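You operate a simulated robot arm through the tools that you are given. There is no shell and no other tool. Be economical: measure what you need, move in short steps, check, and stop when the job is done.

You run a simulated robot arm. Do the job below in one go: nothing can be reset, and whatever is moved stays where it is left.

## Task
Wipe the oil off the steel disc on the grey rimmed mat.
Fine: wet the felt pad in the cleaner tray; pad back, tray lid shut, disc on the blue disc mat.

Only the result counts: the job must be done as asked and must still hold three seconds after the hand-in. Knocking over, shifting, dropping, spilling or breaking anything else fails it. A push-on lid holds only when it is set on centred and level and pressed home; a screw cap is set on level and turned clockwise until tight.

## Robot
A 7-joint arm with a two-finger parallel gripper, fixed in place. Base frame: the origin is at the foot of the arm, x ahead of it, y to its left, z up; the work surface is at about z = 0. Readings come in m, rad, newtons and seconds.
With the tool pointing down near the work surface it reaches from about 0.22 to 0.58 m from the base axis. Its first joint turns from -1.152 to 1.152 rad. Payload 2.5 kg.
Tool frame: the origin (TCP) lies between the finger pads and is the grasp point; the fingertips stand 0.023 m ahead of it; z points along the fingers, y is the line along which they close. The gripper opens to 0.094 m. The fingers are 0.038 m wide and 0.01 m thick; the gripper's body (0.054 by 0.096 m) begins 0.039 m behind the TCP.
Orientation is that of the tool frame in the base frame, as a unit quaternion [x, y, z, w]. With the fingers straight down and closing along the base's y, the tool's x points along the base's -x, its y along +y and its z along -z.

## Interface
- The arm moves only by the tool servo_tool. Its argument "series" is a list of rows, each a list of 3 entries, a list of its own where there are three numbers: the gripper command, from -1 (shut) to 1 (fully open), values between in proportion, then the shift along the tool's x, y, z in m, then the turn, a rotation vector about the tool's x, y, z in rad. In form: [[grip, [dx, dy, dz], [rx, ry, rz]], ...]. A call has 1 to 20 rows; each row shifts and turns the commanded pose from where the row before left it, along the tool's axes as they then stand. A row lasts 0.2 s, in which the tool goes at most 0.05 m and 0.15 rad; a call with a longer step from one row to the next is refused whole, and so is a gripper value outside its range. Where a pose cannot be reached the arm comes as near as it can. A force on the tool above 40 N (or 10 N above the force at the start of the call, whichever is more), or a blocked arm, ends the call early, and 0.2 s more pass. The fingers move at their own pace (about 0.108 m/s each) and stop on an object; they squeeze with about 42 N. The grip force told is the motor's: it shows also when the fingers shut on nothing. Time passes only in rows, and 0.2 s behind the last, so rows that do not move let the fingers close. The reply holds the time, the measured pose of the TCP, the force on the tool along the base axes, the opening and the grip force, in the units named above and with some noise, and new pictures: "show" is both (left out), scene, wrist or none.
- Cameras (640 x 400 px; columns grow to the right, rows downward): "scene" is fixed at [0.1041, -0.3969, 0.5562]; the picture's right is [0.92, -0.39, 0.00], its down [-0.19, -0.45, -0.87] and it looks along [0.34, 0.80, -0.49] (base axes); focal length 256 px, centre (320, 200). "wrist" rides on the gripper at [0.086, 0.016, -0.074] in the tool frame; the picture's right is [-0.18, 0.98, 0.00], its down [-0.58, -0.11, -0.81] and it looks along [-0.79, -0.15, 0.59] (tool axes); focal length 243 px, centre (320, 200). There is no depth. A picture from a camera that has moved, and an enlarged one, comes with that camera's place and axes in the base frame and with its lens.
- enlarge(camera, box): a new picture of the part [left, top, right, bottom] of that camera's present view, enlarged. The clock stands still meanwhile.
- finish_job(): hands the job in; it is judged then, once.

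Work in short steps. Places have to be worked out from the pictures, the camera data and where the tool is seen: move nearer, look again, correct. Check each grasp and each placing, and mend what went wrong. You have 120 turns and 200 pictures in all, those below and enlarged ones among them. Open the gripper and draw the arm clear of the work before you hand the job in, unless the task says otherwise; then end with one line.

The tools are called after "Emit:" as a command line: name --argument value ..., lists and objects as JSON in quotes. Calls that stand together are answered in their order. servo_tool: Moves the arm, as the interface text tells. Its arguments: {"type":"object","properties":{"series":{"type":"array"},"show":{"type":"string","enum":["both","scene","wrist","none"]}},"required":["series"]} The other tools are called the same way: enlarge (camera, box) takes an enlarged picture of a part of a camera's view; finish_job () hands the job in.

At the start:

```text
t: 0.0
position: [0.35, 0.1383, 0.3779]
orientation: [0.0, 1.0, 0.0, 0.0]
contact_force: [-0.2, 0.0, 0.2]
width: 0.0938
gripper_force: 0.2
```

scene: 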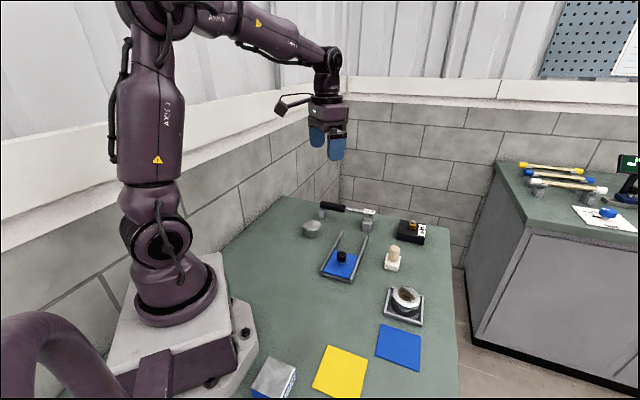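
wrist: 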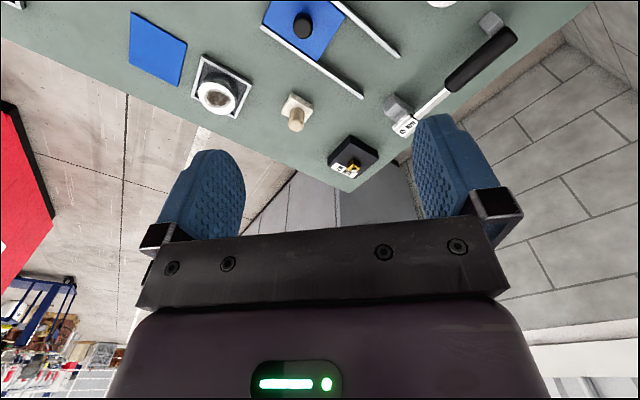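

I'll look closely at the work area first.

Emit:
enlarge --camera "scene" --box '[290, 190, 450, 290]'

Emit:
enlarge --camera "scene" --box '[240, 270, 460, 400]'

Emit:
enlarge --camera "wrist" --box '[120, 0, 540, 200]'

```text
4.00 times, centred on (370, 240) of scene
camera zoom: at [0.1041, -0.3969, 0.5562], right [0.92, -0.39, 0.0], down [-0.19, -0.45, -0.87], along [0.34, 0.8, -0.49], focal length 1025 px, centre (120, 40)
```

zoom: 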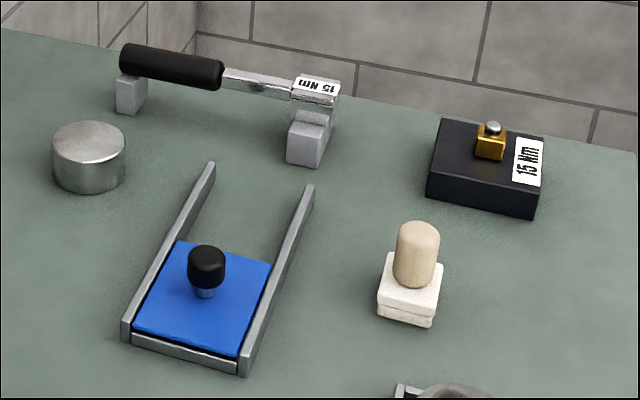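

```text
2.91 times, centred on (350, 335) of scene
camera zoom: at [0.1041, -0.3969, 0.5562], right [0.92, -0.39, 0.0], down [-0.19, -0.45, -0.87], along [0.34, 0.8, -0.49], focal length 746 px, centre (233, -193)
```

zoom: 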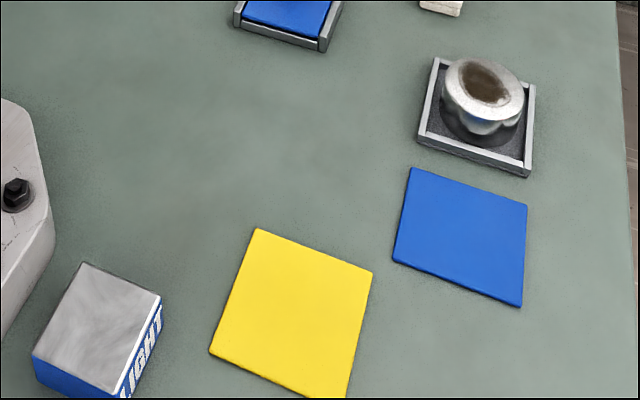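

```text
1.52 times, centred on (330, 100) of wrist
camera zoom: at [0.2625, 0.1535, 0.453], right [0.18, 0.98, 0.0], down [0.58, -0.11, 0.81], along [0.79, -0.15, -0.59], focal length 370 px, centre (305, 352)
```

zoom: 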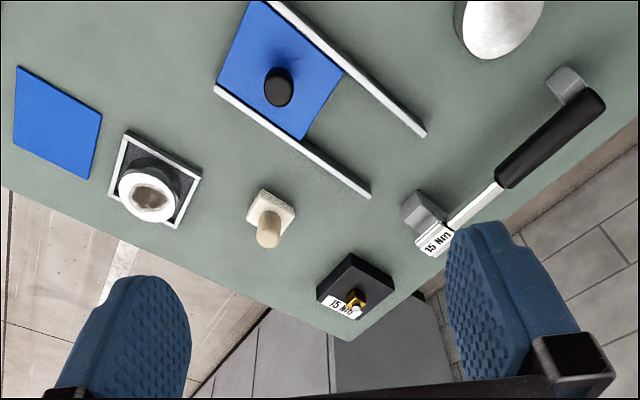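

The oily disc, felt pad with its wooden handle and the rail-guided blue lid (the likely tray cover) are all visible. I'll move lower between them for a better wrist view.

Emit:
servo_tool --series '[[1, [-0.005, -0.03, 0.035], [0, 0, 0]], [1, [-0.005, -0.03, 0.035], [0, 0, 0]], [1, [0, -0.03, 0.035], [0, 0, 0]], [1, [0, 0, 0], [0, 0, 0]]]'

```text
t: 1.0
position: [0.3614, 0.0489, 0.2741]
orientation: [0.0, 1.0, 0.001, 0.001]
contact_force: [-0.1, 0.8, -0.3]
width: 0.0942
gripper_force: 0.0
camera wrist: at [0.2738, 0.0635, 0.3488], right [0.18, 0.98, 0.0], down [0.58, -0.11, 0.81], along [0.79, -0.15, -0.59], focal length 243 px, centre (320, 200)
```

scene: 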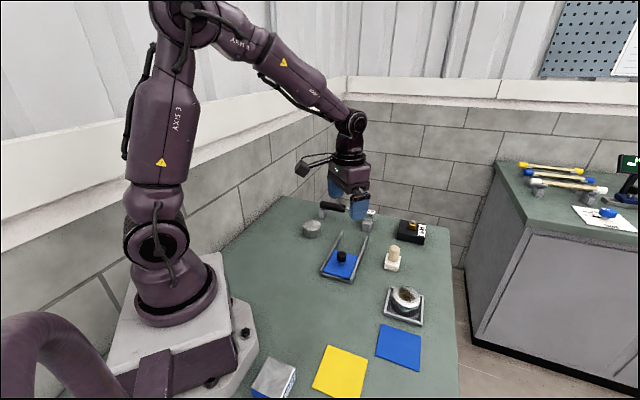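
wrist: 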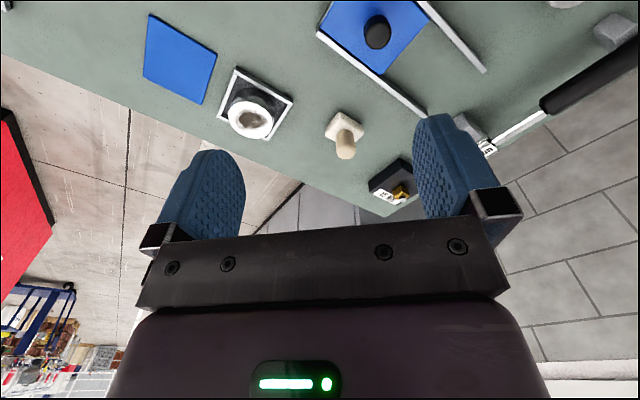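

Emit:
enlarge --camera "wrist" --box '[200, 40, 400, 170]'

Emit:
enlarge --camera "wrist" --box '[300, 0, 500, 125]'

Emit:
enlarge --camera "scene" --box '[365, 235, 445, 335]'

Emit:
enlarge --camera "scene" --box '[305, 225, 385, 290]'

```text
3.08 times, centred on (300, 105) of wrist
camera zoom: at [0.2738, 0.0635, 0.3488], right [0.18, 0.98, 0.0], down [0.58, -0.11, 0.81], along [0.79, -0.15, -0.59], focal length 746 px, centre (382, 492)
```

zoom: 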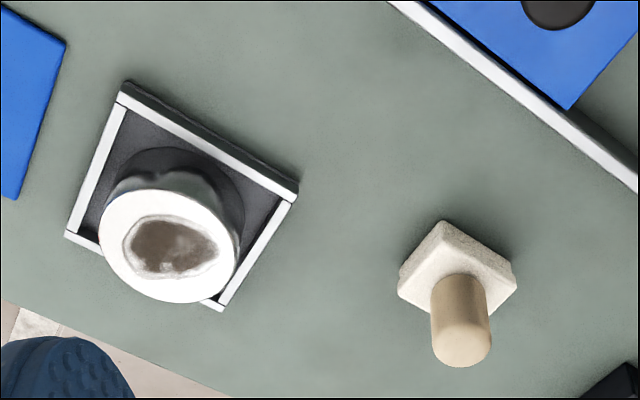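

```text
3.20 times, centred on (400, 62) of wrist
camera zoom: at [0.2738, 0.0635, 0.3488], right [0.18, 0.98, 0.0], down [0.58, -0.11, 0.81], along [0.79, -0.15, -0.59], focal length 776 px, centre (64, 640)
```

zoom: 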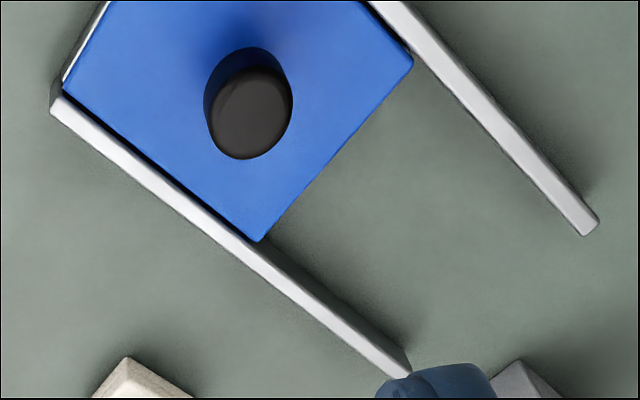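

```text
4.00 times, centred on (405, 285) of scene
camera zoom: at [0.1041, -0.3969, 0.5562], right [0.92, -0.39, 0.0], down [-0.19, -0.45, -0.87], along [0.34, 0.8, -0.49], focal length 1025 px, centre (-20, -140)
```

zoom: 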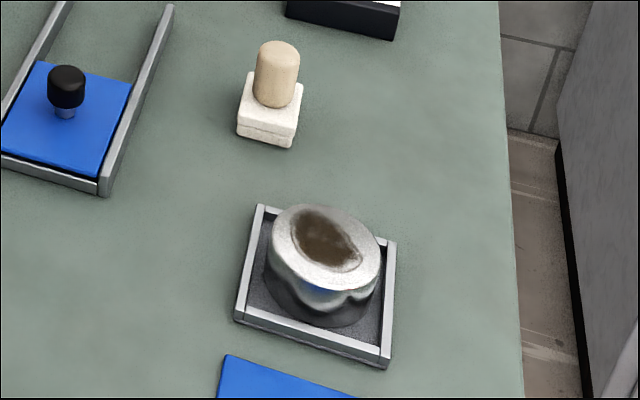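

```text
6.15 times, centred on (345, 258) of scene
camera zoom: at [0.1041, -0.3969, 0.5562], right [0.92, -0.39, 0.0], down [-0.19, -0.45, -0.87], along [0.34, 0.8, -0.49], focal length 1577 px, centre (166, -154)
```

zoom: 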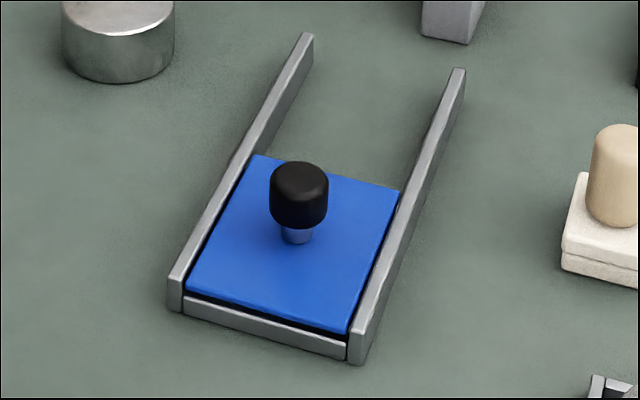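

Lid rails run about 45° in the base plane, knob near (0.388, 0.108), knob top near z≈0.053. I'll go above the knob and turn so the fingers close along the rails.

Emit:
servo_tool --series '[[0.4, [-0.0133, 0.03, 0.02], [0, 0, 0]], [0.4, [-0.0133, 0.029, 0.02], [0, 0, 0]], [0.4, [0, 0, 0.02], [0, 0, 0.131]], [0.4, [0, 0, 0.02], [0, 0, 0.131]], [0.4, [0, 0, 0.02], [0, 0, 0.131]], [0.4, [0, 0, 0.02], [0, 0, 0.131]], [0.4, [0, 0, 0.02], [0, 0, 0.131]], [0.4, [0, 0, 0.02], [0, 0, 0.131]], [0.4, [0, 0, 0], [0, 0, 0]]]'

```text
t: 3.0
position: [0.3869, 0.1071, 0.1118]
orientation: [0.385, 0.923, 0.0, 0.0]
contact_force: [0.6, -0.8, -0.2]
width: 0.0659
gripper_force: 0.1
camera wrist: at [0.3368, 0.1792, 0.1879], right [0.83, 0.56, 0.0], down [0.33, -0.49, 0.81], along [0.45, -0.67, -0.59], focal length 243 px, centre (320, 200)
```

scene: 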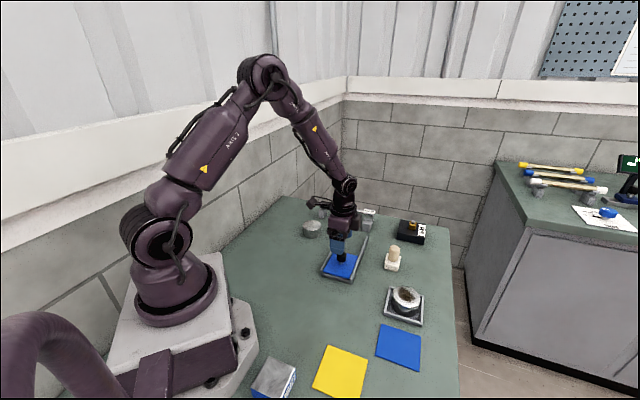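
wrist: 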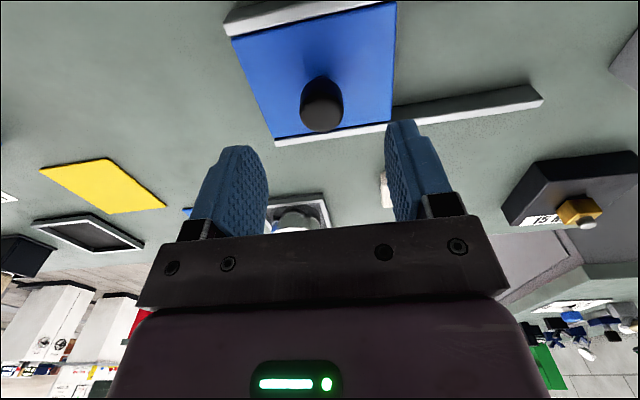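

Knob at about (0.386, 0.107), centred beneath the TCP. I'll descend over it and close.

Emit:
servo_tool --series '[[0.4, [0, 0, 0.025], [0, 0, 0]], [0.4, [0, 0, 0.025], [0, 0, 0]], [0.4, [0, 0, 0.016], [0, 0, 0]], [0.4, [0, 0, 0], [0, 0, 0]], [-1, [0, 0, 0], [0, 0, 0]], [-1, [0, 0, 0], [0, 0, 0]], [-1, [0, 0, 0], [0, 0, 0]]]'

```text
t: 4.6
position: [0.3859, 0.1081, 0.0457]
orientation: [0.384, 0.923, 0.0, 0.001]
contact_force: [8.7, 3.3, -13.1]
width: 0.0276
gripper_force: 45.0
camera wrist: at [0.3362, 0.1798, 0.1214], right [0.83, 0.56, 0.0], down [0.33, -0.49, 0.81], along [0.46, -0.67, -0.59], focal length 243 px, centre (320, 200)
```

scene: 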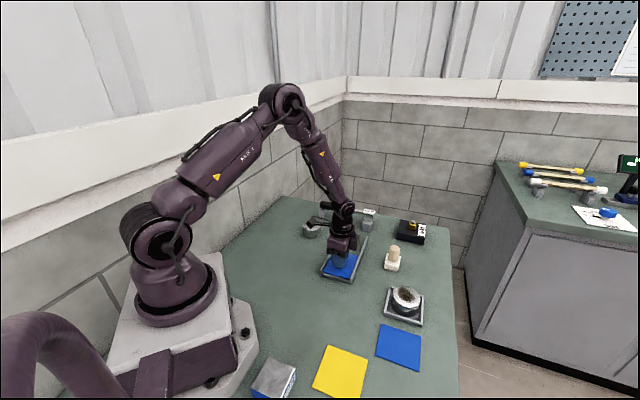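
wrist: 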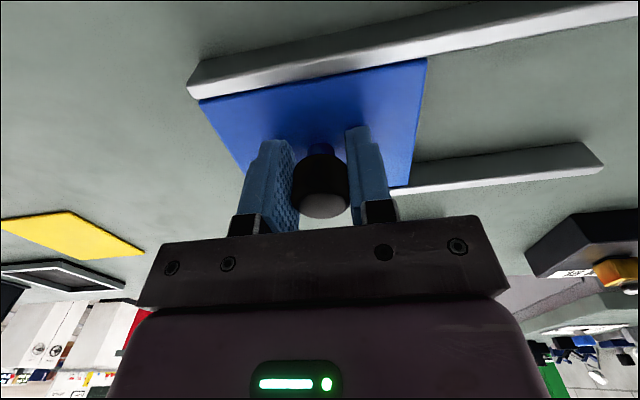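

Knob gripped (27.6 mm). I'll slide it a little along +tool y (along the rails) and check the force.

Emit:
servo_tool --series '[[-1, [0, 0.01, 0], [0, 0, 0]], [-1, [0, 0.01, 0], [0, 0, 0]], [-1, [0, 0, 0], [0, 0, 0]]]'

```text
t: 5.4
position: [0.3999, 0.1209, 0.0453]
orientation: [0.384, 0.923, -0.002, -0.002]
contact_force: [-0.1, -0.8, -16.4]
width: 0.0274
gripper_force: 45.1
camera wrist: at [0.3498, 0.1932, 0.1216], right [0.83, 0.56, 0.0], down [0.34, -0.49, 0.81], along [0.45, -0.67, -0.59], focal length 243 px, centre (320, 200)
```

scene: 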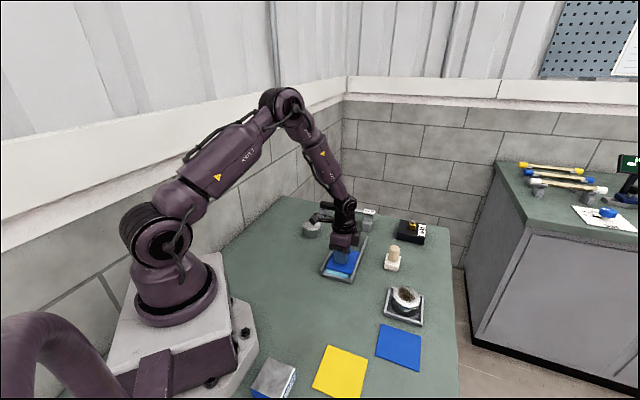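
wrist: 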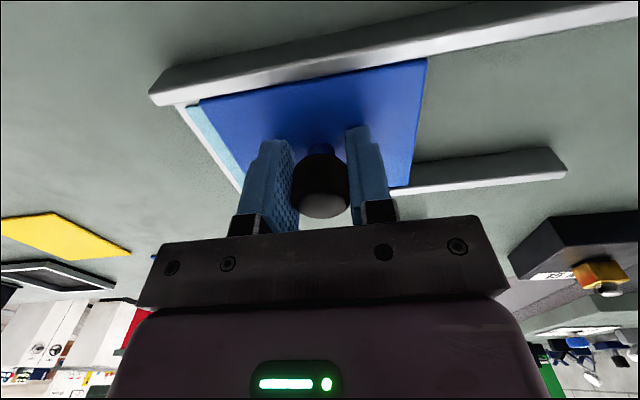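

It slides freely and exposes the cleaner. Continuing another 75 mm, still within the rails.

Emit:
servo_tool --series '[[-1, [0, 0.015, 0], [0, 0, 0]], [-1, [0, 0.015, 0], [0, 0, 0]], [-1, [0, 0.015, 0], [0, 0, 0]], [-1, [0, 0.015, 0], [0, 0, 0]], [-1, [0, 0.015, 0], [0, 0, 0]], [-1, [0, 0, 0], [0, 0, 0]]]'

```text
t: 6.8
position: [0.4531, 0.1746, 0.0451]
orientation: [0.382, 0.924, 0.0, 0.0]
contact_force: [-3.5, 2.7, -13.4]
width: 0.0273
gripper_force: 45.1
camera wrist: at [0.4033, 0.2468, 0.1217], right [0.83, 0.56, 0.0], down [0.33, -0.49, 0.81], along [0.45, -0.67, -0.59], focal length 243 px, centre (320, 200)
```

scene: 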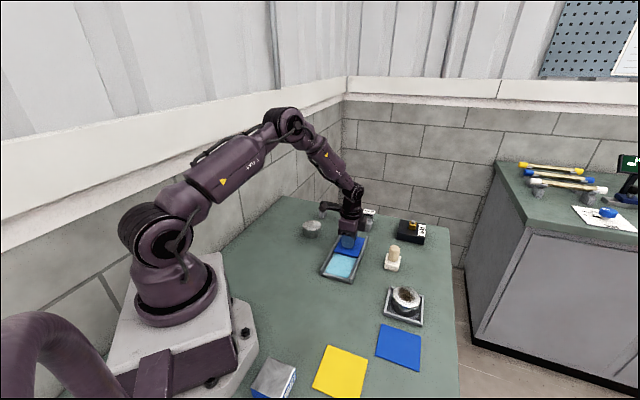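
wrist: 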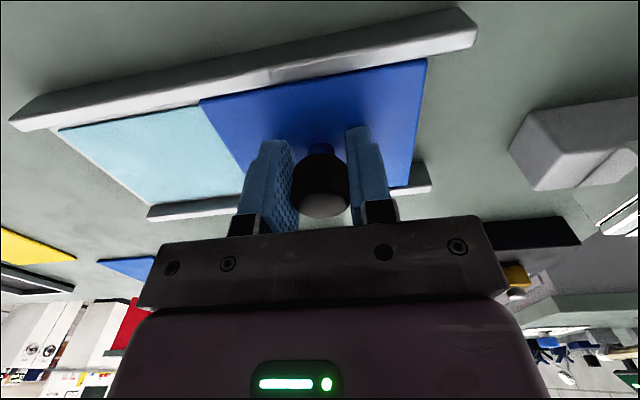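

The lid is fully open and still on its rails, knob at (0.453, 0.175). I'll release, rise, and move above the pad handle at about (0.531, 0.052).

Emit:
servo_tool --series '[[0.4, [0, 0, 0], [0, 0, 0]], [0.4, [0, 0, 0], [0, 0, 0]], [0.4, [0, 0, -0.03], [0, 0, 0]], [0.4, [0, 0, -0.04], [0, 0, 0]], [0.4, [0, 0, -0.04], [0, 0, 0]], [0.4, [-0.04, -0.01, 0], [0, 0, 0]], [0.4, [-0.04, -0.01, 0], [0, 0, 0]], [0.4, [-0.04, -0.0118, 0], [0, 0, 0]], [0.4, [-0.022, 0, 0], [0, 0, 0]], [0.4, [0, 0, 0], [0, 0, 0]]]'

```text
t: 9.0
position: [0.5309, 0.0493, 0.1568]
orientation: [0.382, 0.924, 0.0, 0.001]
contact_force: [-0.3, 0.0, -0.3]
width: 0.0659
gripper_force: 0.0
camera wrist: at [0.4804, 0.1219, 0.2323], right [0.83, 0.56, 0.0], down [0.33, -0.49, 0.81], along [0.45, -0.67, -0.59], focal length 243 px, centre (320, 200)
```

scene: 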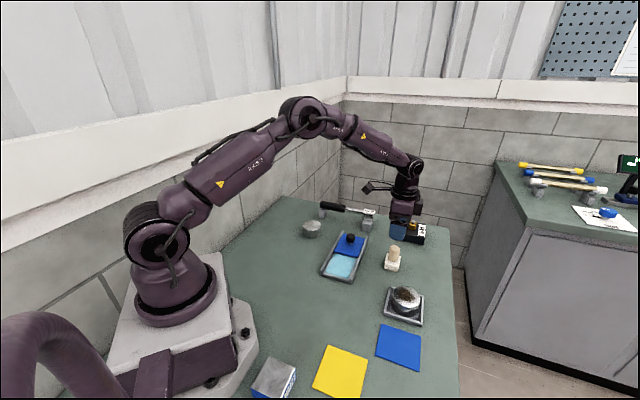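
wrist: 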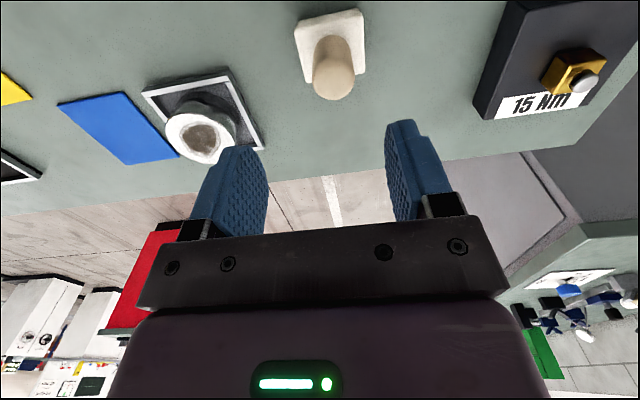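

Checking the handle position more precisely with a zoom.

Emit:
enlarge --camera "wrist" --box '[270, 0, 398, 120]'

Emit:
enlarge --camera "scene" --box '[305, 225, 425, 300]'

```text
3.33 times, centred on (334, 60) of wrist
camera zoom: at [0.4804, 0.1219, 0.2323], right [0.83, 0.56, 0.0], down [0.33, -0.49, 0.81], along [0.45, -0.67, -0.59], focal length 809 px, centre (273, 667)
```

zoom: 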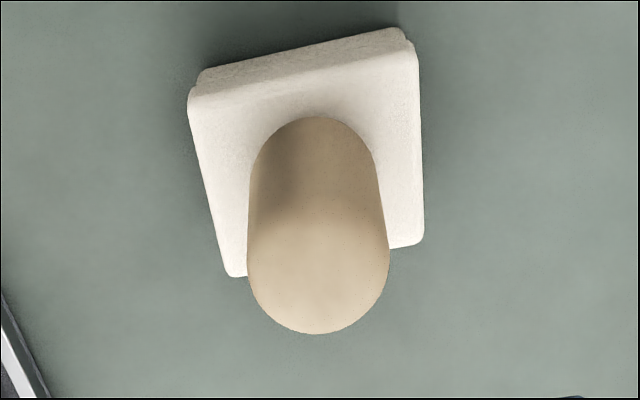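

```text
5.33 times, centred on (365, 262) of scene
camera zoom: at [0.1041, -0.3969, 0.5562], right [0.92, -0.39, 0.0], down [-0.19, -0.45, -0.87], along [0.34, 0.8, -0.49], focal length 1367 px, centre (80, -133)
```

zoom: 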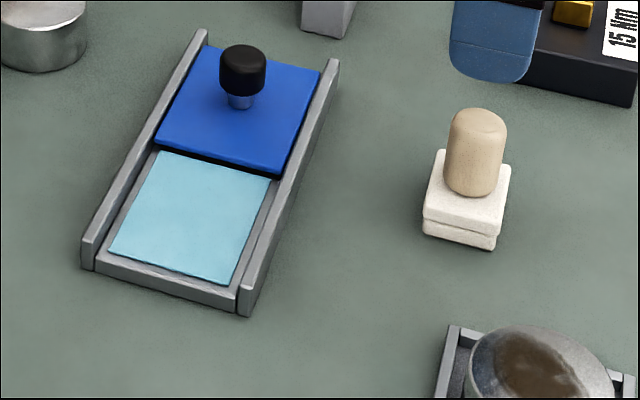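

Handle at about (0.535, 0.055). Correcting, descending to z≈0.05 and gripping.

Emit:
servo_tool --series '[[0.4, [0.0014, 0.0071, 0.02], [0, 0, 0]], [0.4, [0, 0, 0.03], [0, 0, 0]], [0.4, [0, 0, 0.03], [0, 0, 0]], [0.4, [0, 0, 0.025], [0, 0, 0]], [0.4, [0, 0, 0], [0, 0, 0]]]'

```text
t: 10.2
position: [0.5345, 0.0581, 0.0499]
orientation: [0.383, 0.924, 0.0, 0.0]
contact_force: [0.4, -0.6, -0.1]
width: 0.066
gripper_force: 0.1
camera wrist: at [0.4847, 0.1293, 0.1265], right [0.83, 0.56, 0.0], down [0.33, -0.49, 0.81], along [0.45, -0.67, -0.59], focal length 243 px, centre (320, 200)
```

scene: 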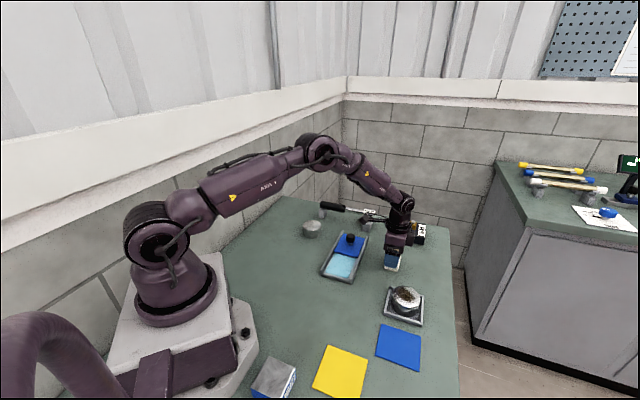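
wrist: 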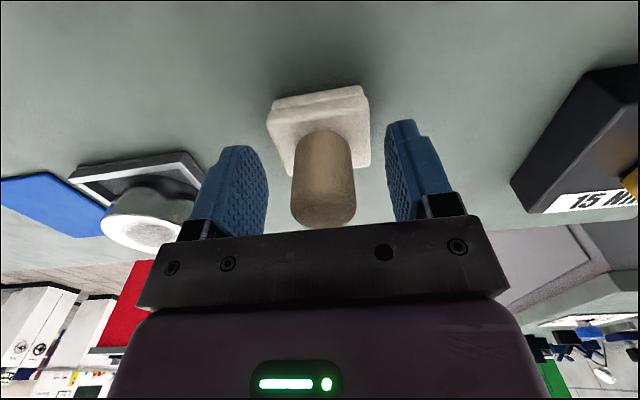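

Well centred. Closing.

Emit:
servo_tool --series '[[-1, [0, 0, 0], [0, 0, 0]], [-1, [0, 0, 0], [0, 0, 0]], [-1, [0, 0, 0], [0, 0, 0]]]' --show "wrist"

```text
t: 11.0
position: [0.5357, 0.0564, 0.0514]
orientation: [0.384, 0.923, 0.0, 0.0]
contact_force: [-1.0, 0.1, -0.7]
width: 0.029
gripper_force: 42.4
camera wrist: at [0.4846, 0.1294, 0.1268], right [0.83, 0.56, 0.0], down [0.33, -0.49, 0.81], along [0.45, -0.67, -0.59], focal length 243 px, centre (320, 200)
```

wrist: 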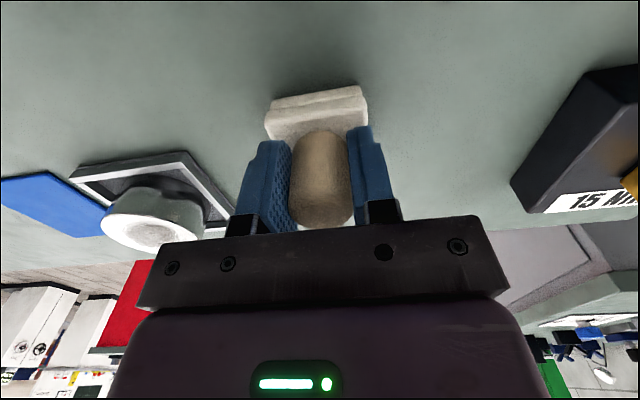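

Grasp is solid (29 mm). I'll lift the pad and carry it over the tray centre at (0.389, 0.109).

Emit:
servo_tool --series '[[-1, [0, 0, -0.04], [0, 0, 0]], [-1, [0, 0, -0.04], [0, 0, 0]], [-1, [0.035, -0.0167, 0], [0, 0, 0]], [-1, [0.035, -0.0167, 0], [0, 0, 0]], [-1, [0.035, -0.0167, 0], [0, 0, 0]], [-1, [0.035, -0.0166, 0], [0, 0, 0]], [-1, [0, 0, 0], [0, 0, 0]], [-1, [0, 0, 0], [0, 0, 0]]]'

```text
t: 12.8
position: [0.3877, 0.1086, 0.132]
orientation: [0.384, 0.923, 0.0, 0.0]
contact_force: [0.5, -0.7, -0.9]
width: 0.0295
gripper_force: 41.0
camera wrist: at [0.3382, 0.1816, 0.2081], right [0.83, 0.56, 0.0], down [0.33, -0.49, 0.81], along [0.45, -0.67, -0.59], focal length 243 px, centre (320, 200)
```

scene: 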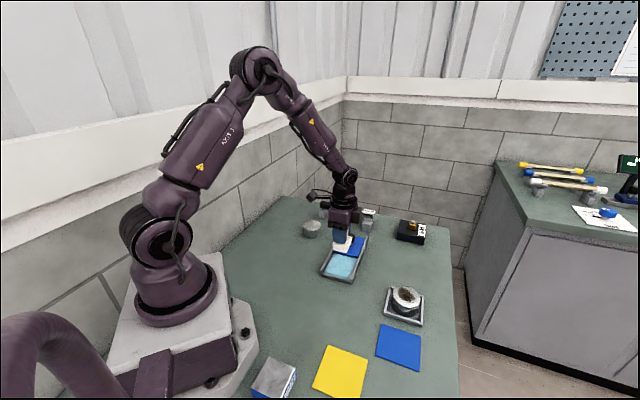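
wrist: 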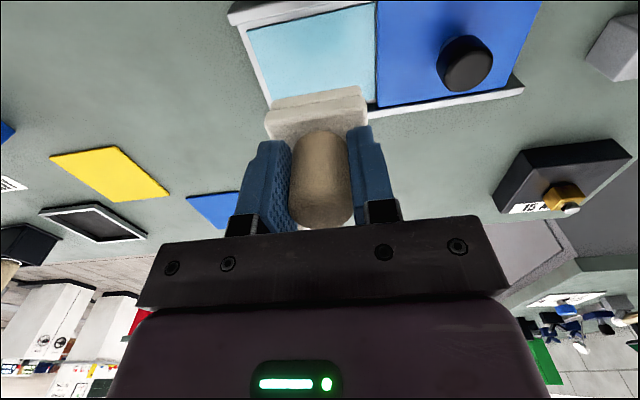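

Pad is over the liquid. Descending to near the surface, then small steps until contact.

Emit:
servo_tool --series '[[-1, [0, -0.003, 0.02], [0, 0, 0]], [-1, [0, 0, 0.025], [0, 0, 0]], [-1, [0, 0, 0.02], [0, 0, 0]], [-1, [0, 0, 0.005], [0, 0, 0]], [-1, [0, 0, 0], [0, 0, 0]]]'

```text
t: 14.0
position: [0.3871, 0.1065, 0.0627]
orientation: [0.383, 0.924, 0.001, 0.0]
contact_force: [-11.3, -2.5, 32.5]
width: 0.0293
gripper_force: 42.0
camera wrist: at [0.3366, 0.1792, 0.1386], right [0.83, 0.56, 0.0], down [0.33, -0.49, 0.81], along [0.46, -0.67, -0.59], focal length 243 px, centre (320, 200)
```

scene: 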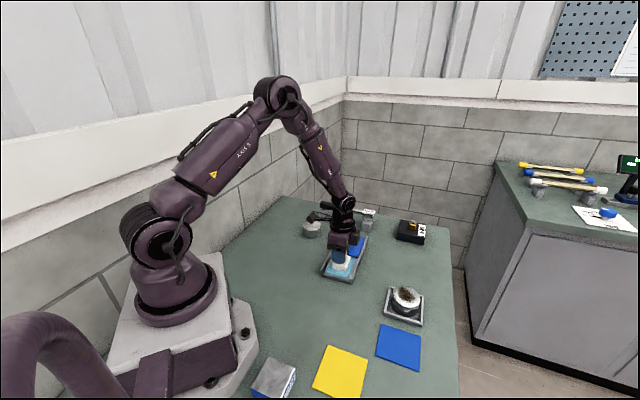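
wrist: 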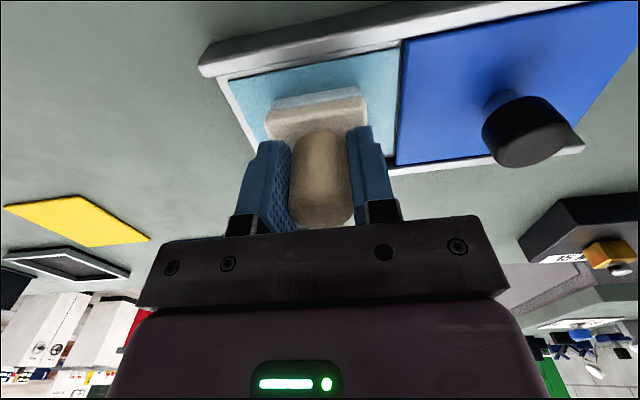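

Contact at z≈0.063 (pad bottom ≈0.012) and the felt is tinting blue. I'll relax slightly, dwell, and check.

Emit:
servo_tool --series '[[-1, [0, 0, -0.003], [0, 0, 0]], [-1, [0, 0, 0], [0, 0, 0]], [-1, [0, 0, 0], [0, 0, 0]], [-1, [0, 0, 0], [0, 0, 0]], [-1, [0, 0, 0], [0, 0, 0]]]' --show "none"

Emit:
enlarge --camera "wrist" --box '[220, 40, 420, 165]'

```text
t: 15.2
position: [0.3878, 0.1068, 0.0637]
orientation: [0.383, 0.924, 0.0, 0.0]
contact_force: [0.5, -0.7, -1.4]
width: 0.0289
gripper_force: 42.4
```

```text
3.20 times, centred on (320, 102) of wrist
camera zoom: at [0.3365, 0.1787, 0.1403], right [0.83, 0.56, 0.0], down [0.33, -0.49, 0.81], along [0.45, -0.67, -0.59], focal length 776 px, centre (320, 512)
```

zoom: 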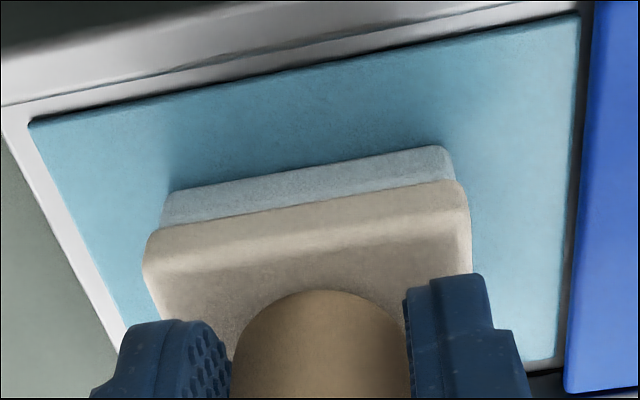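

The felt is visibly wet. Lifting and carrying it above the disc at about (0.470, -0.077).

Emit:
servo_tool --series '[[-1, [0, 0, -0.03], [0, 0, 0]], [-1, [0, 0, -0.04], [0, 0, 0]], [-1, [0, 0, -0.02], [0, 0, 0]], [-1, [-0.0376, -0.0144, 0], [0, 0, 0]], [-1, [-0.0376, -0.0144, 0], [0, 0, 0]], [-1, [-0.0376, -0.0144, 0], [0, 0, 0]], [-1, [-0.0376, -0.0143, 0], [0, 0, 0]], [-1, [-0.0376, -0.0143, 0], [0, 0, 0]], [-1, [0, 0, 0], [0, 0, 0]], [-1, [0, 0, 0], [0, 0, 0]]]'

```text
t: 17.4
position: [0.4682, -0.0775, 0.1543]
orientation: [0.383, 0.924, 0.0, 0.0]
contact_force: [-0.2, 0.3, 0.0]
width: 0.0292
gripper_force: 42.6
camera wrist: at [0.4183, -0.0052, 0.2306], right [0.83, 0.56, 0.0], down [0.33, -0.49, 0.81], along [0.45, -0.67, -0.59], focal length 243 px, centre (320, 200)
```

scene: 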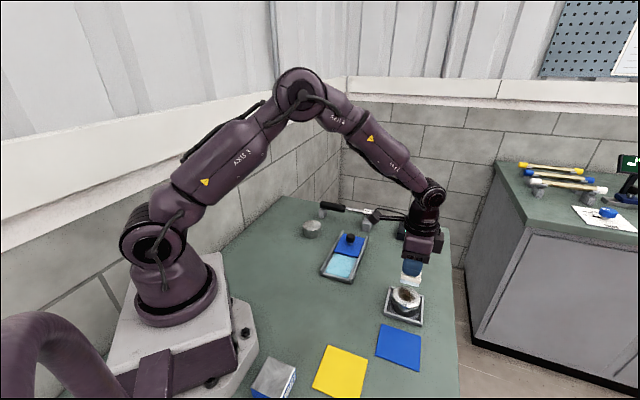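
wrist: 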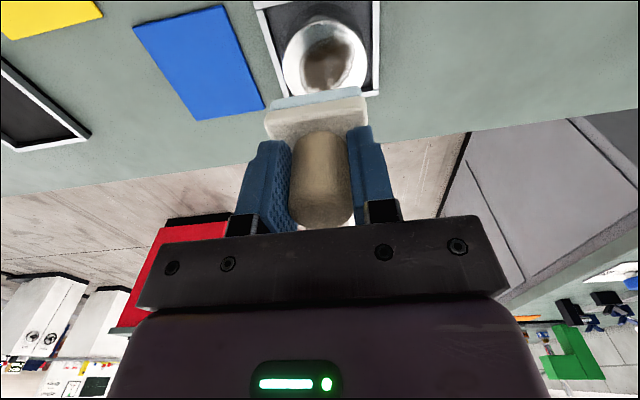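

Disc top is at about (0.468, -0.075), z≈0.034. Descending to just above it and probing.

Emit:
servo_tool --series '[[-1, [0.0017, 0.0018, 0.03], [0, 0, 0]], [-1, [0, 0, 0.025], [0, 0, 0]], [-1, [0, 0, 0.007], [0, 0, 0]], [-1, [0, 0, 0], [0, 0, 0]]]'

```text
t: 18.4
position: [0.4683, -0.073, 0.0929]
orientation: [0.384, 0.923, 0.0, 0.0]
contact_force: [0.5, -0.1, -0.2]
width: 0.0291
gripper_force: 41.6
camera wrist: at [0.4185, -0.0024, 0.1679], right [0.83, 0.56, 0.0], down [0.33, -0.49, 0.81], along [0.45, -0.67, -0.59], focal length 243 px, centre (320, 200)
```

scene: 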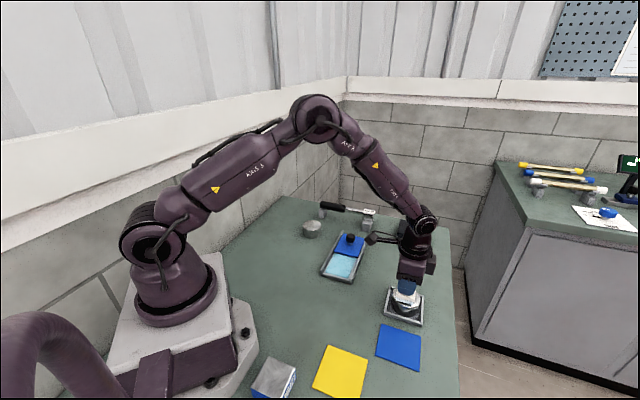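
wrist: 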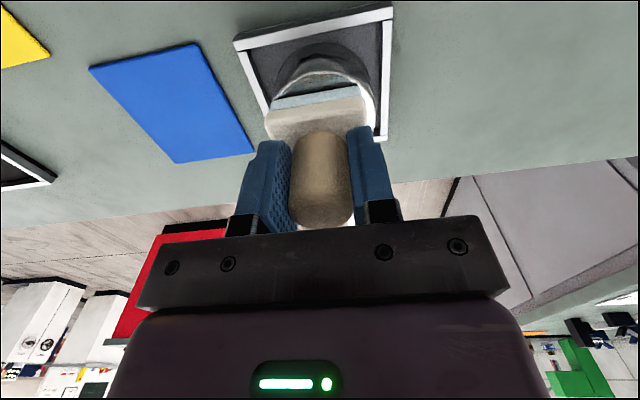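

Still clear by several millimetres. Probing down in 2 mm steps.

Emit:
servo_tool --series '[[-1, [0, 0, 0.002], [0, 0, 0]], [-1, [0, 0, 0.002], [0, 0, 0]], [-1, [0, 0, 0], [0, 0, 0]]]' --show "none"

Emit:
enlarge --camera "scene" --box '[370, 260, 440, 330]'

```text
t: 19.2
position: [0.4694, -0.0733, 0.0909]
orientation: [0.384, 0.924, 0.0, 0.001]
contact_force: [-15.1, 1.9, 38.5]
width: 0.0291
gripper_force: 41.7
```

```text
5.71 times, centred on (405, 295) of scene
camera zoom: at [0.1039, -0.3969, 0.5563], right [0.92, -0.39, 0.0], down [-0.19, -0.45, -0.87], along [0.34, 0.8, -0.49], focal length 1465 px, centre (-166, -343)
```

zoom: 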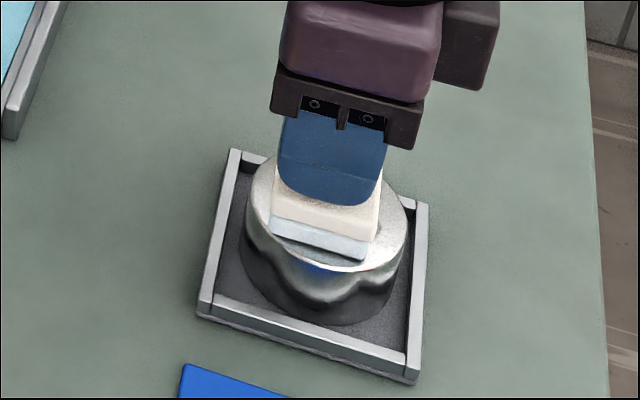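

Contact: disc top at z≈0.041. I'll ease off 2 mm to reduce pressure and then wipe in a small raster pattern.

Emit:
servo_tool --series '[[-1, [0, 0, -0.002], [0, 0, 0]], [-1, [0, 0.008, 0], [0, 0, 0]], [-1, [0, -0.008, 0], [0, 0, 0]], [-1, [0, -0.008, 0], [0, 0, 0]], [-1, [0, 0.008, 0], [0, 0, 0]], [-1, [0, 0, 0], [0, 0, 0]]]' --show "wrist"

```text
t: 20.6
position: [0.4691, -0.0764, 0.0902]
orientation: [0.384, 0.923, -0.001, 0.001]
contact_force: [-8.6, -6.3, 25.1]
width: 0.0294
gripper_force: 42.1
camera wrist: at [0.4188, -0.0035, 0.1662], right [0.83, 0.56, 0.0], down [0.33, -0.49, 0.81], along [0.45, -0.67, -0.59], focal length 243 px, centre (320, 200)
```

wrist: 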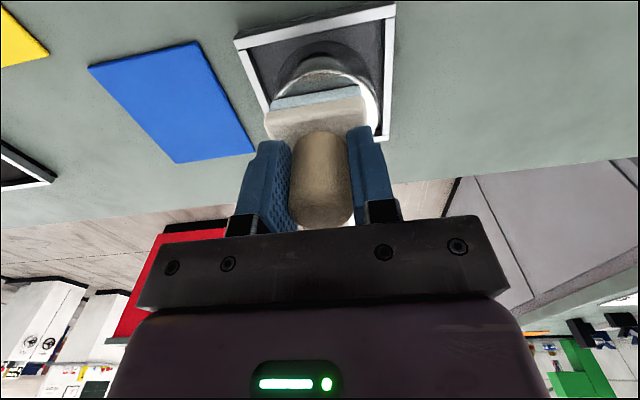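

Steady ~25 N contact. Now a full raster wipe.

Emit:
servo_tool --series '[[-1, [0.012, 0, 0], [0, 0, 0]], [-1, [0, 0.014, 0], [0, 0, 0]], [-1, [0, -0.014, 0], [0, 0, 0]], [-1, [0, -0.014, 0], [0, 0, 0]], [-1, [-0.012, 0, 0], [0, 0, 0]], [-1, [0, 0.014, 0], [0, 0, 0]], [-1, [0, 0.014, 0], [0, 0, 0]], [-1, [-0.012, 0, 0], [0, 0, 0]], [-1, [0, -0.014, 0], [0, 0, 0]], [-1, [0, -0.014, 0], [0, 0, 0]], [-1, [0.012, 0, 0], [0, 0, 0]], [-1, [0, 0.014, 0], [0, 0, 0]], [-1, [0, 0, 0], [0, 0, 0]]]' --show "wrist"

Emit:
enlarge --camera "scene" --box '[370, 260, 440, 330]'

```text
t: 23.4
position: [0.4694, -0.0754, 0.0896]
orientation: [0.383, 0.924, -0.001, -0.001]
contact_force: [-4.5, -6.7, 21.3]
width: 0.0292
gripper_force: 42.1
camera wrist: at [0.4186, -0.0029, 0.1661], right [0.83, 0.56, 0.0], down [0.33, -0.49, 0.81], along [0.45, -0.67, -0.59], focal length 243 px, centre (320, 200)
```

wrist: 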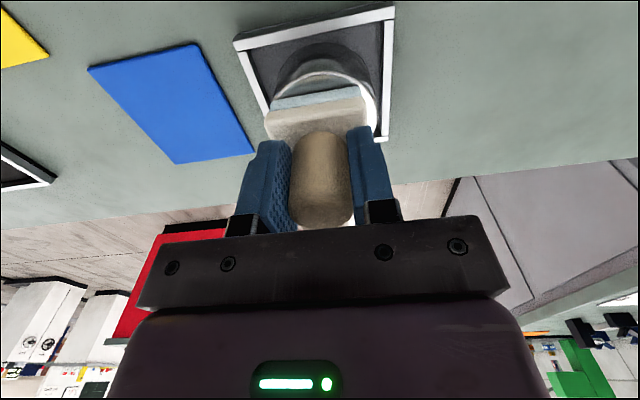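

```text
5.71 times, centred on (405, 295) of scene
camera zoom: at [0.104, -0.3969, 0.5562], right [0.92, -0.39, 0.0], down [-0.19, -0.45, -0.87], along [0.34, 0.8, -0.49], focal length 1465 px, centre (-166, -343)
```

zoom: 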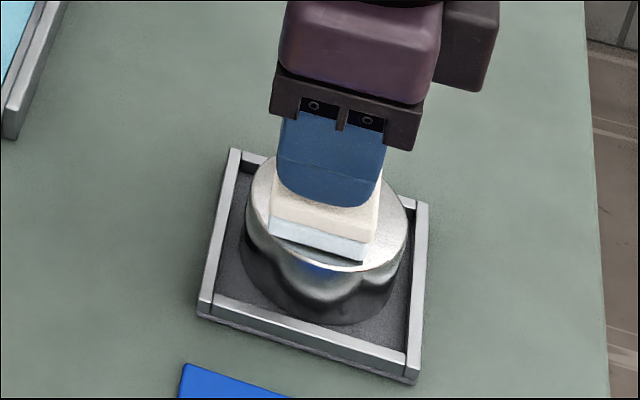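

Raster done without moving the disc. I'll lift the pad and inspect the disc top.

Emit:
servo_tool --series '[[-1, [0, 0, -0.02], [0, 0, 0]], [-1, [0, 0, -0.04], [0, 0, 0]], [-1, [0, 0, -0.02], [0, 0, 0]], [-1, [0, 0, 0], [0, 0, 0]]]' --show "none"

Emit:
enlarge --camera "wrist" --box '[240, 0, 400, 110]'

Emit:
enlarge --camera "scene" --box '[370, 240, 450, 330]'

```text
t: 24.4
position: [0.4691, -0.0745, 0.1696]
orientation: [0.384, 0.924, 0.0, 0.0]
contact_force: [-0.2, -0.8, -0.4]
width: 0.0292
gripper_force: 41.8
```

```text
3.64 times, centred on (320, 55) of wrist
camera zoom: at [0.419, -0.002, 0.2459], right [0.83, 0.56, 0.0], down [0.33, -0.49, 0.81], along [0.45, -0.67, -0.59], focal length 882 px, centre (320, 727)
```

zoom: 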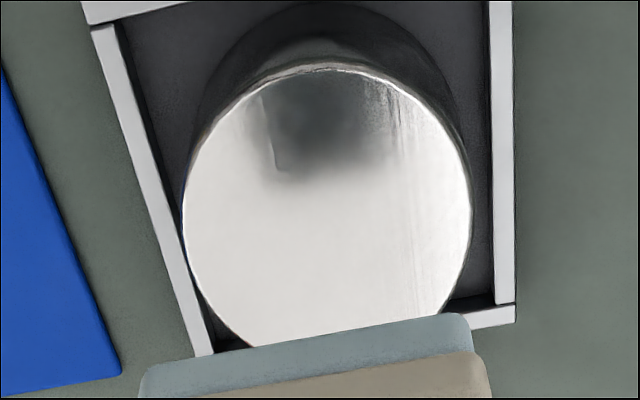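

```text
4.44 times, centred on (410, 285) of scene
camera zoom: at [0.1041, -0.3969, 0.5562], right [0.92, -0.39, 0.0], down [-0.19, -0.45, -0.87], along [0.34, 0.8, -0.49], focal length 1139 px, centre (-80, -178)
```

zoom: 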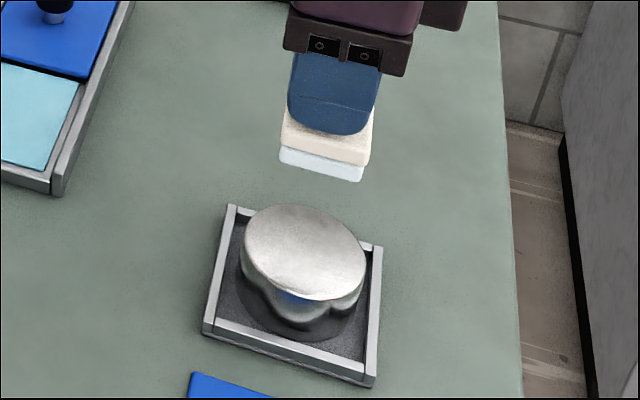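

The disc is clean. Returning the pad to its original spot (0.535, 0.057) and lowering most of the way.

Emit:
servo_tool --series '[[-1, [0.0118, 0.035, 0], [0, 0, 0]], [-1, [0.0118, 0.035, 0], [0, 0, 0]], [-1, [0.0118, 0.035, 0], [0, 0, 0]], [-1, [0.0117, 0.0352, 0], [0, 0, 0]], [-1, [0, 0, 0.02], [0, 0, 0]], [-1, [0, 0, 0.04], [0, 0, 0]], [-1, [0, 0, 0.03], [0, 0, 0]], [-1, [0, 0, 0.02], [0, 0, 0]], [-1, [0, 0, 0], [0, 0, 0]], [-1, [0, 0, 0], [0, 0, 0]]]'

```text
t: 26.6
position: [0.5355, 0.0583, 0.0611]
orientation: [0.384, 0.923, 0.001, 0.0]
contact_force: [-0.9, -0.5, -1.4]
width: 0.029
gripper_force: 42.0
camera wrist: at [0.4851, 0.1304, 0.1361], right [0.83, 0.56, 0.0], down [0.33, -0.49, 0.81], along [0.45, -0.67, -0.59], focal length 243 px, centre (320, 200)
```

scene: 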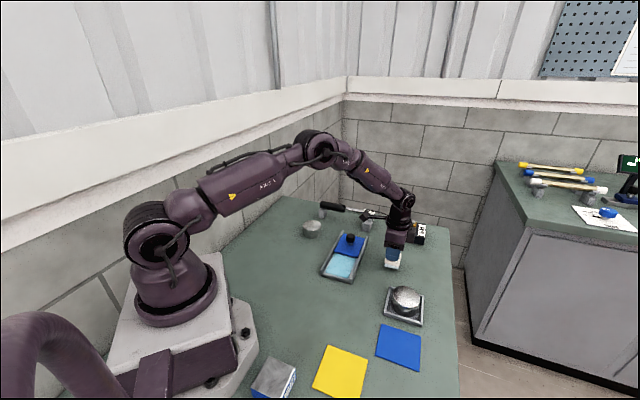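
wrist: 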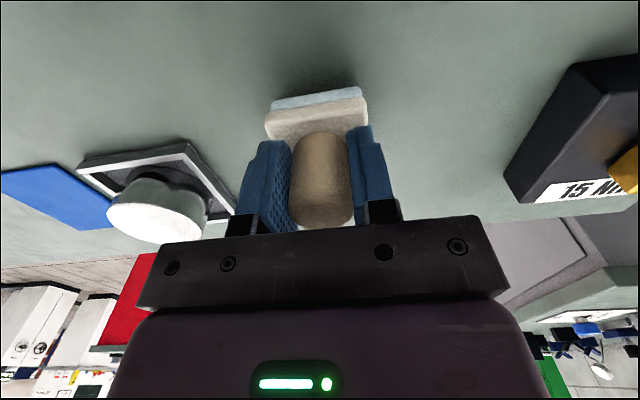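

About 10 mm above the table. Lowering gently.

Emit:
servo_tool --series '[[-1, [-0.0007, -0.0007, 0.005], [0, 0, 0]], [-1, [0, 0, 0.003], [0, 0, 0]], [-1, [0, 0, 0.001], [0, 0, 0]], [-1, [0, 0, 0], [0, 0, 0]]]' --show "none"

Emit:
enlarge --camera "scene" --box '[370, 230, 420, 280]'

```text
t: 27.6
position: [0.5344, 0.0576, 0.0505]
orientation: [0.383, 0.924, 0.0, 0.0]
contact_force: [0.6, 0.3, -1.2]
width: 0.0293
gripper_force: 41.8
```

```text
8.00 times, centred on (395, 255) of scene
camera zoom: at [0.1041, -0.3969, 0.5562], right [0.92, -0.39, 0.0], down [-0.19, -0.45, -0.87], along [0.34, 0.8, -0.49], focal length 2050 px, centre (-280, -240)
```

zoom: 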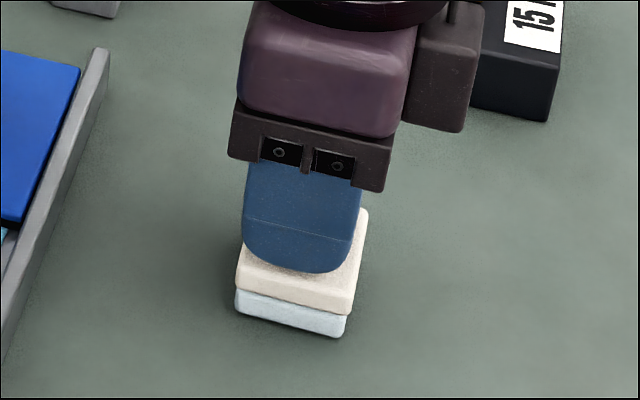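

Still unloaded; one more millimetre at a time.

Emit:
servo_tool --series '[[-1, [0, 0, 0.001], [0, 0, 0]], [-1, [0, 0, 0.0005], [0, 0, 0]], [-1, [0, 0, 0], [0, 0, 0]]]' --show "none"

```text
t: 28.4
position: [0.5358, 0.0569, 0.0507]
orientation: [0.383, 0.924, 0.0, 0.0]
contact_force: [-3.4, -0.7, 8.6]
width: 0.0291
gripper_force: 42.3
```

In contact with the table. Releasing the pad, rising, and going back above the lid knob at (0.453, 0.175).

Emit:
servo_tool --series '[[0.4, [0, 0, 0], [0, 0, 0]], [0.4, [0, 0, 0], [0, 0, 0]], [0.4, [0, 0, -0.03], [0, 0, 0]], [0.4, [0, 0, -0.04], [0, 0, 0]], [0.4, [0, 0, -0.02], [0, 0, 0]], [0.4, [0.036, 0.0063, 0], [0, 0, 0]], [0.4, [0.036, 0.0063, 0], [0, 0, 0]], [0.4, [0.036, 0.0063, 0], [0, 0, 0]], [0.4, [0.0334, 0.0063, 0], [0, 0, 0]], [0.4, [0, 0, 0], [0, 0, 0]], [0.4, [0, 0, 0], [0, 0, 0]]]'

Emit:
enlarge --camera "scene" --box '[370, 230, 420, 280]'

```text
t: 30.8
position: [0.4533, 0.1762, 0.1399]
orientation: [0.383, 0.924, 0.0, -0.001]
contact_force: [0.1, 0.1, -1.0]
width: 0.0658
gripper_force: 0.1
camera wrist: at [0.4027, 0.2476, 0.216], right [0.83, 0.56, 0.0], down [0.33, -0.49, 0.81], along [0.45, -0.67, -0.59], focal length 243 px, centre (320, 200)
```

scene: 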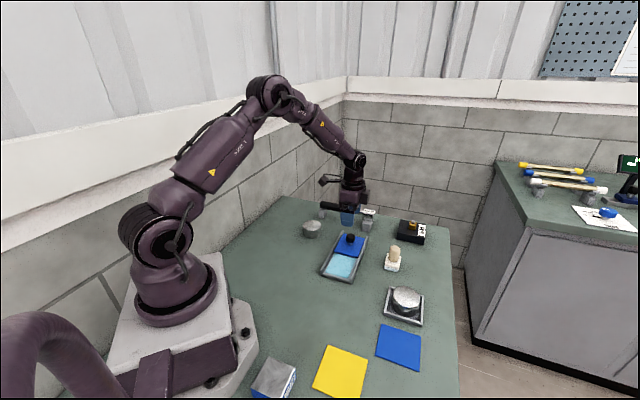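
wrist: 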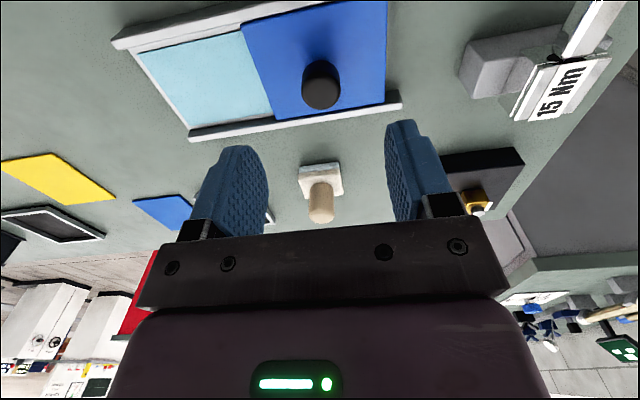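

```text
8.00 times, centred on (395, 255) of scene
camera zoom: at [0.1041, -0.3969, 0.5562], right [0.92, -0.39, 0.0], down [-0.19, -0.45, -0.87], along [0.34, 0.8, -0.49], focal length 2050 px, centre (-280, -240)
```

zoom: 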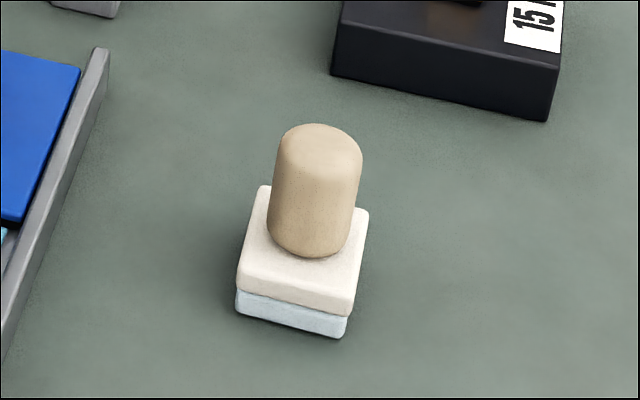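

Pad stands back in place. Descending onto the knob and gripping.

Emit:
servo_tool --series '[[0.4, [0, 0, 0.03], [0, 0, 0]], [0.4, [0, 0, 0.03], [0, 0, 0]], [0.4, [0, -0.001, 0.024], [0, 0, 0]], [0.4, [0, 0, 0.011], [0, 0, 0]], [0.4, [0, 0, 0], [0, 0, 0]], [-1, [0, 0, 0], [0, 0, 0]], [-1, [0, 0, 0], [0, 0, 0]], [-1, [0, 0, 0], [0, 0, 0]]]' --show "wrist"

```text
t: 32.6
position: [0.4526, 0.1736, 0.0448]
orientation: [0.383, 0.924, 0.0, 0.0]
contact_force: [-0.2, 0.7, 2.5]
width: 0.0277
gripper_force: 45.1
camera wrist: at [0.4022, 0.2465, 0.121], right [0.83, 0.56, 0.0], down [0.33, -0.49, 0.81], along [0.45, -0.67, -0.59], focal length 243 px, centre (320, 200)
```

wrist: 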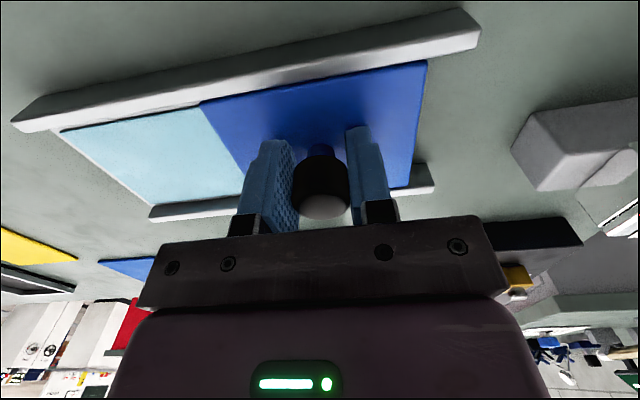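

Gripped. Sliding the lid shut, 90 mm first.

Emit:
servo_tool --series '[[-1, [0, -0.015, 0], [0, 0, 0]], [-1, [0, -0.015, 0], [0, 0, 0]], [-1, [0, -0.015, 0], [0, 0, 0]], [-1, [0, -0.015, 0], [0, 0, 0]], [-1, [0, -0.015, 0], [0, 0, 0]], [-1, [0, -0.01, 0], [0, 0, 0]], [-1, [0, -0.005, 0], [0, 0, 0]], [-1, [0, 0, 0], [0, 0, 0]]]' --show "wrist"

```text
t: 34.4
position: [0.3898, 0.1108, 0.0455]
orientation: [0.383, 0.924, 0.0, 0.002]
contact_force: [1.3, -1.4, 14.6]
width: 0.0273
gripper_force: 44.5
camera wrist: at [0.3386, 0.183, 0.121], right [0.83, 0.56, 0.0], down [0.33, -0.49, 0.81], along [0.46, -0.67, -0.59], focal length 243 px, centre (320, 200)
```

wrist: 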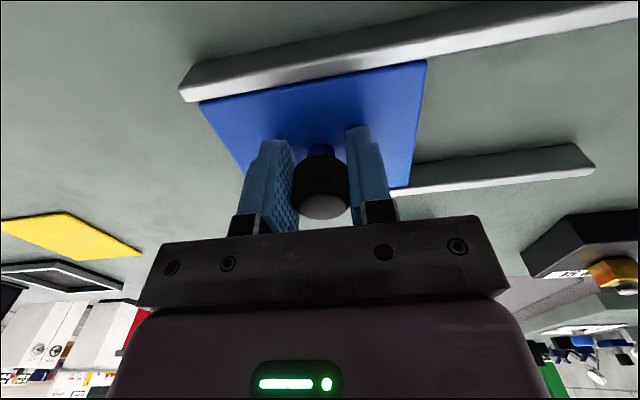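

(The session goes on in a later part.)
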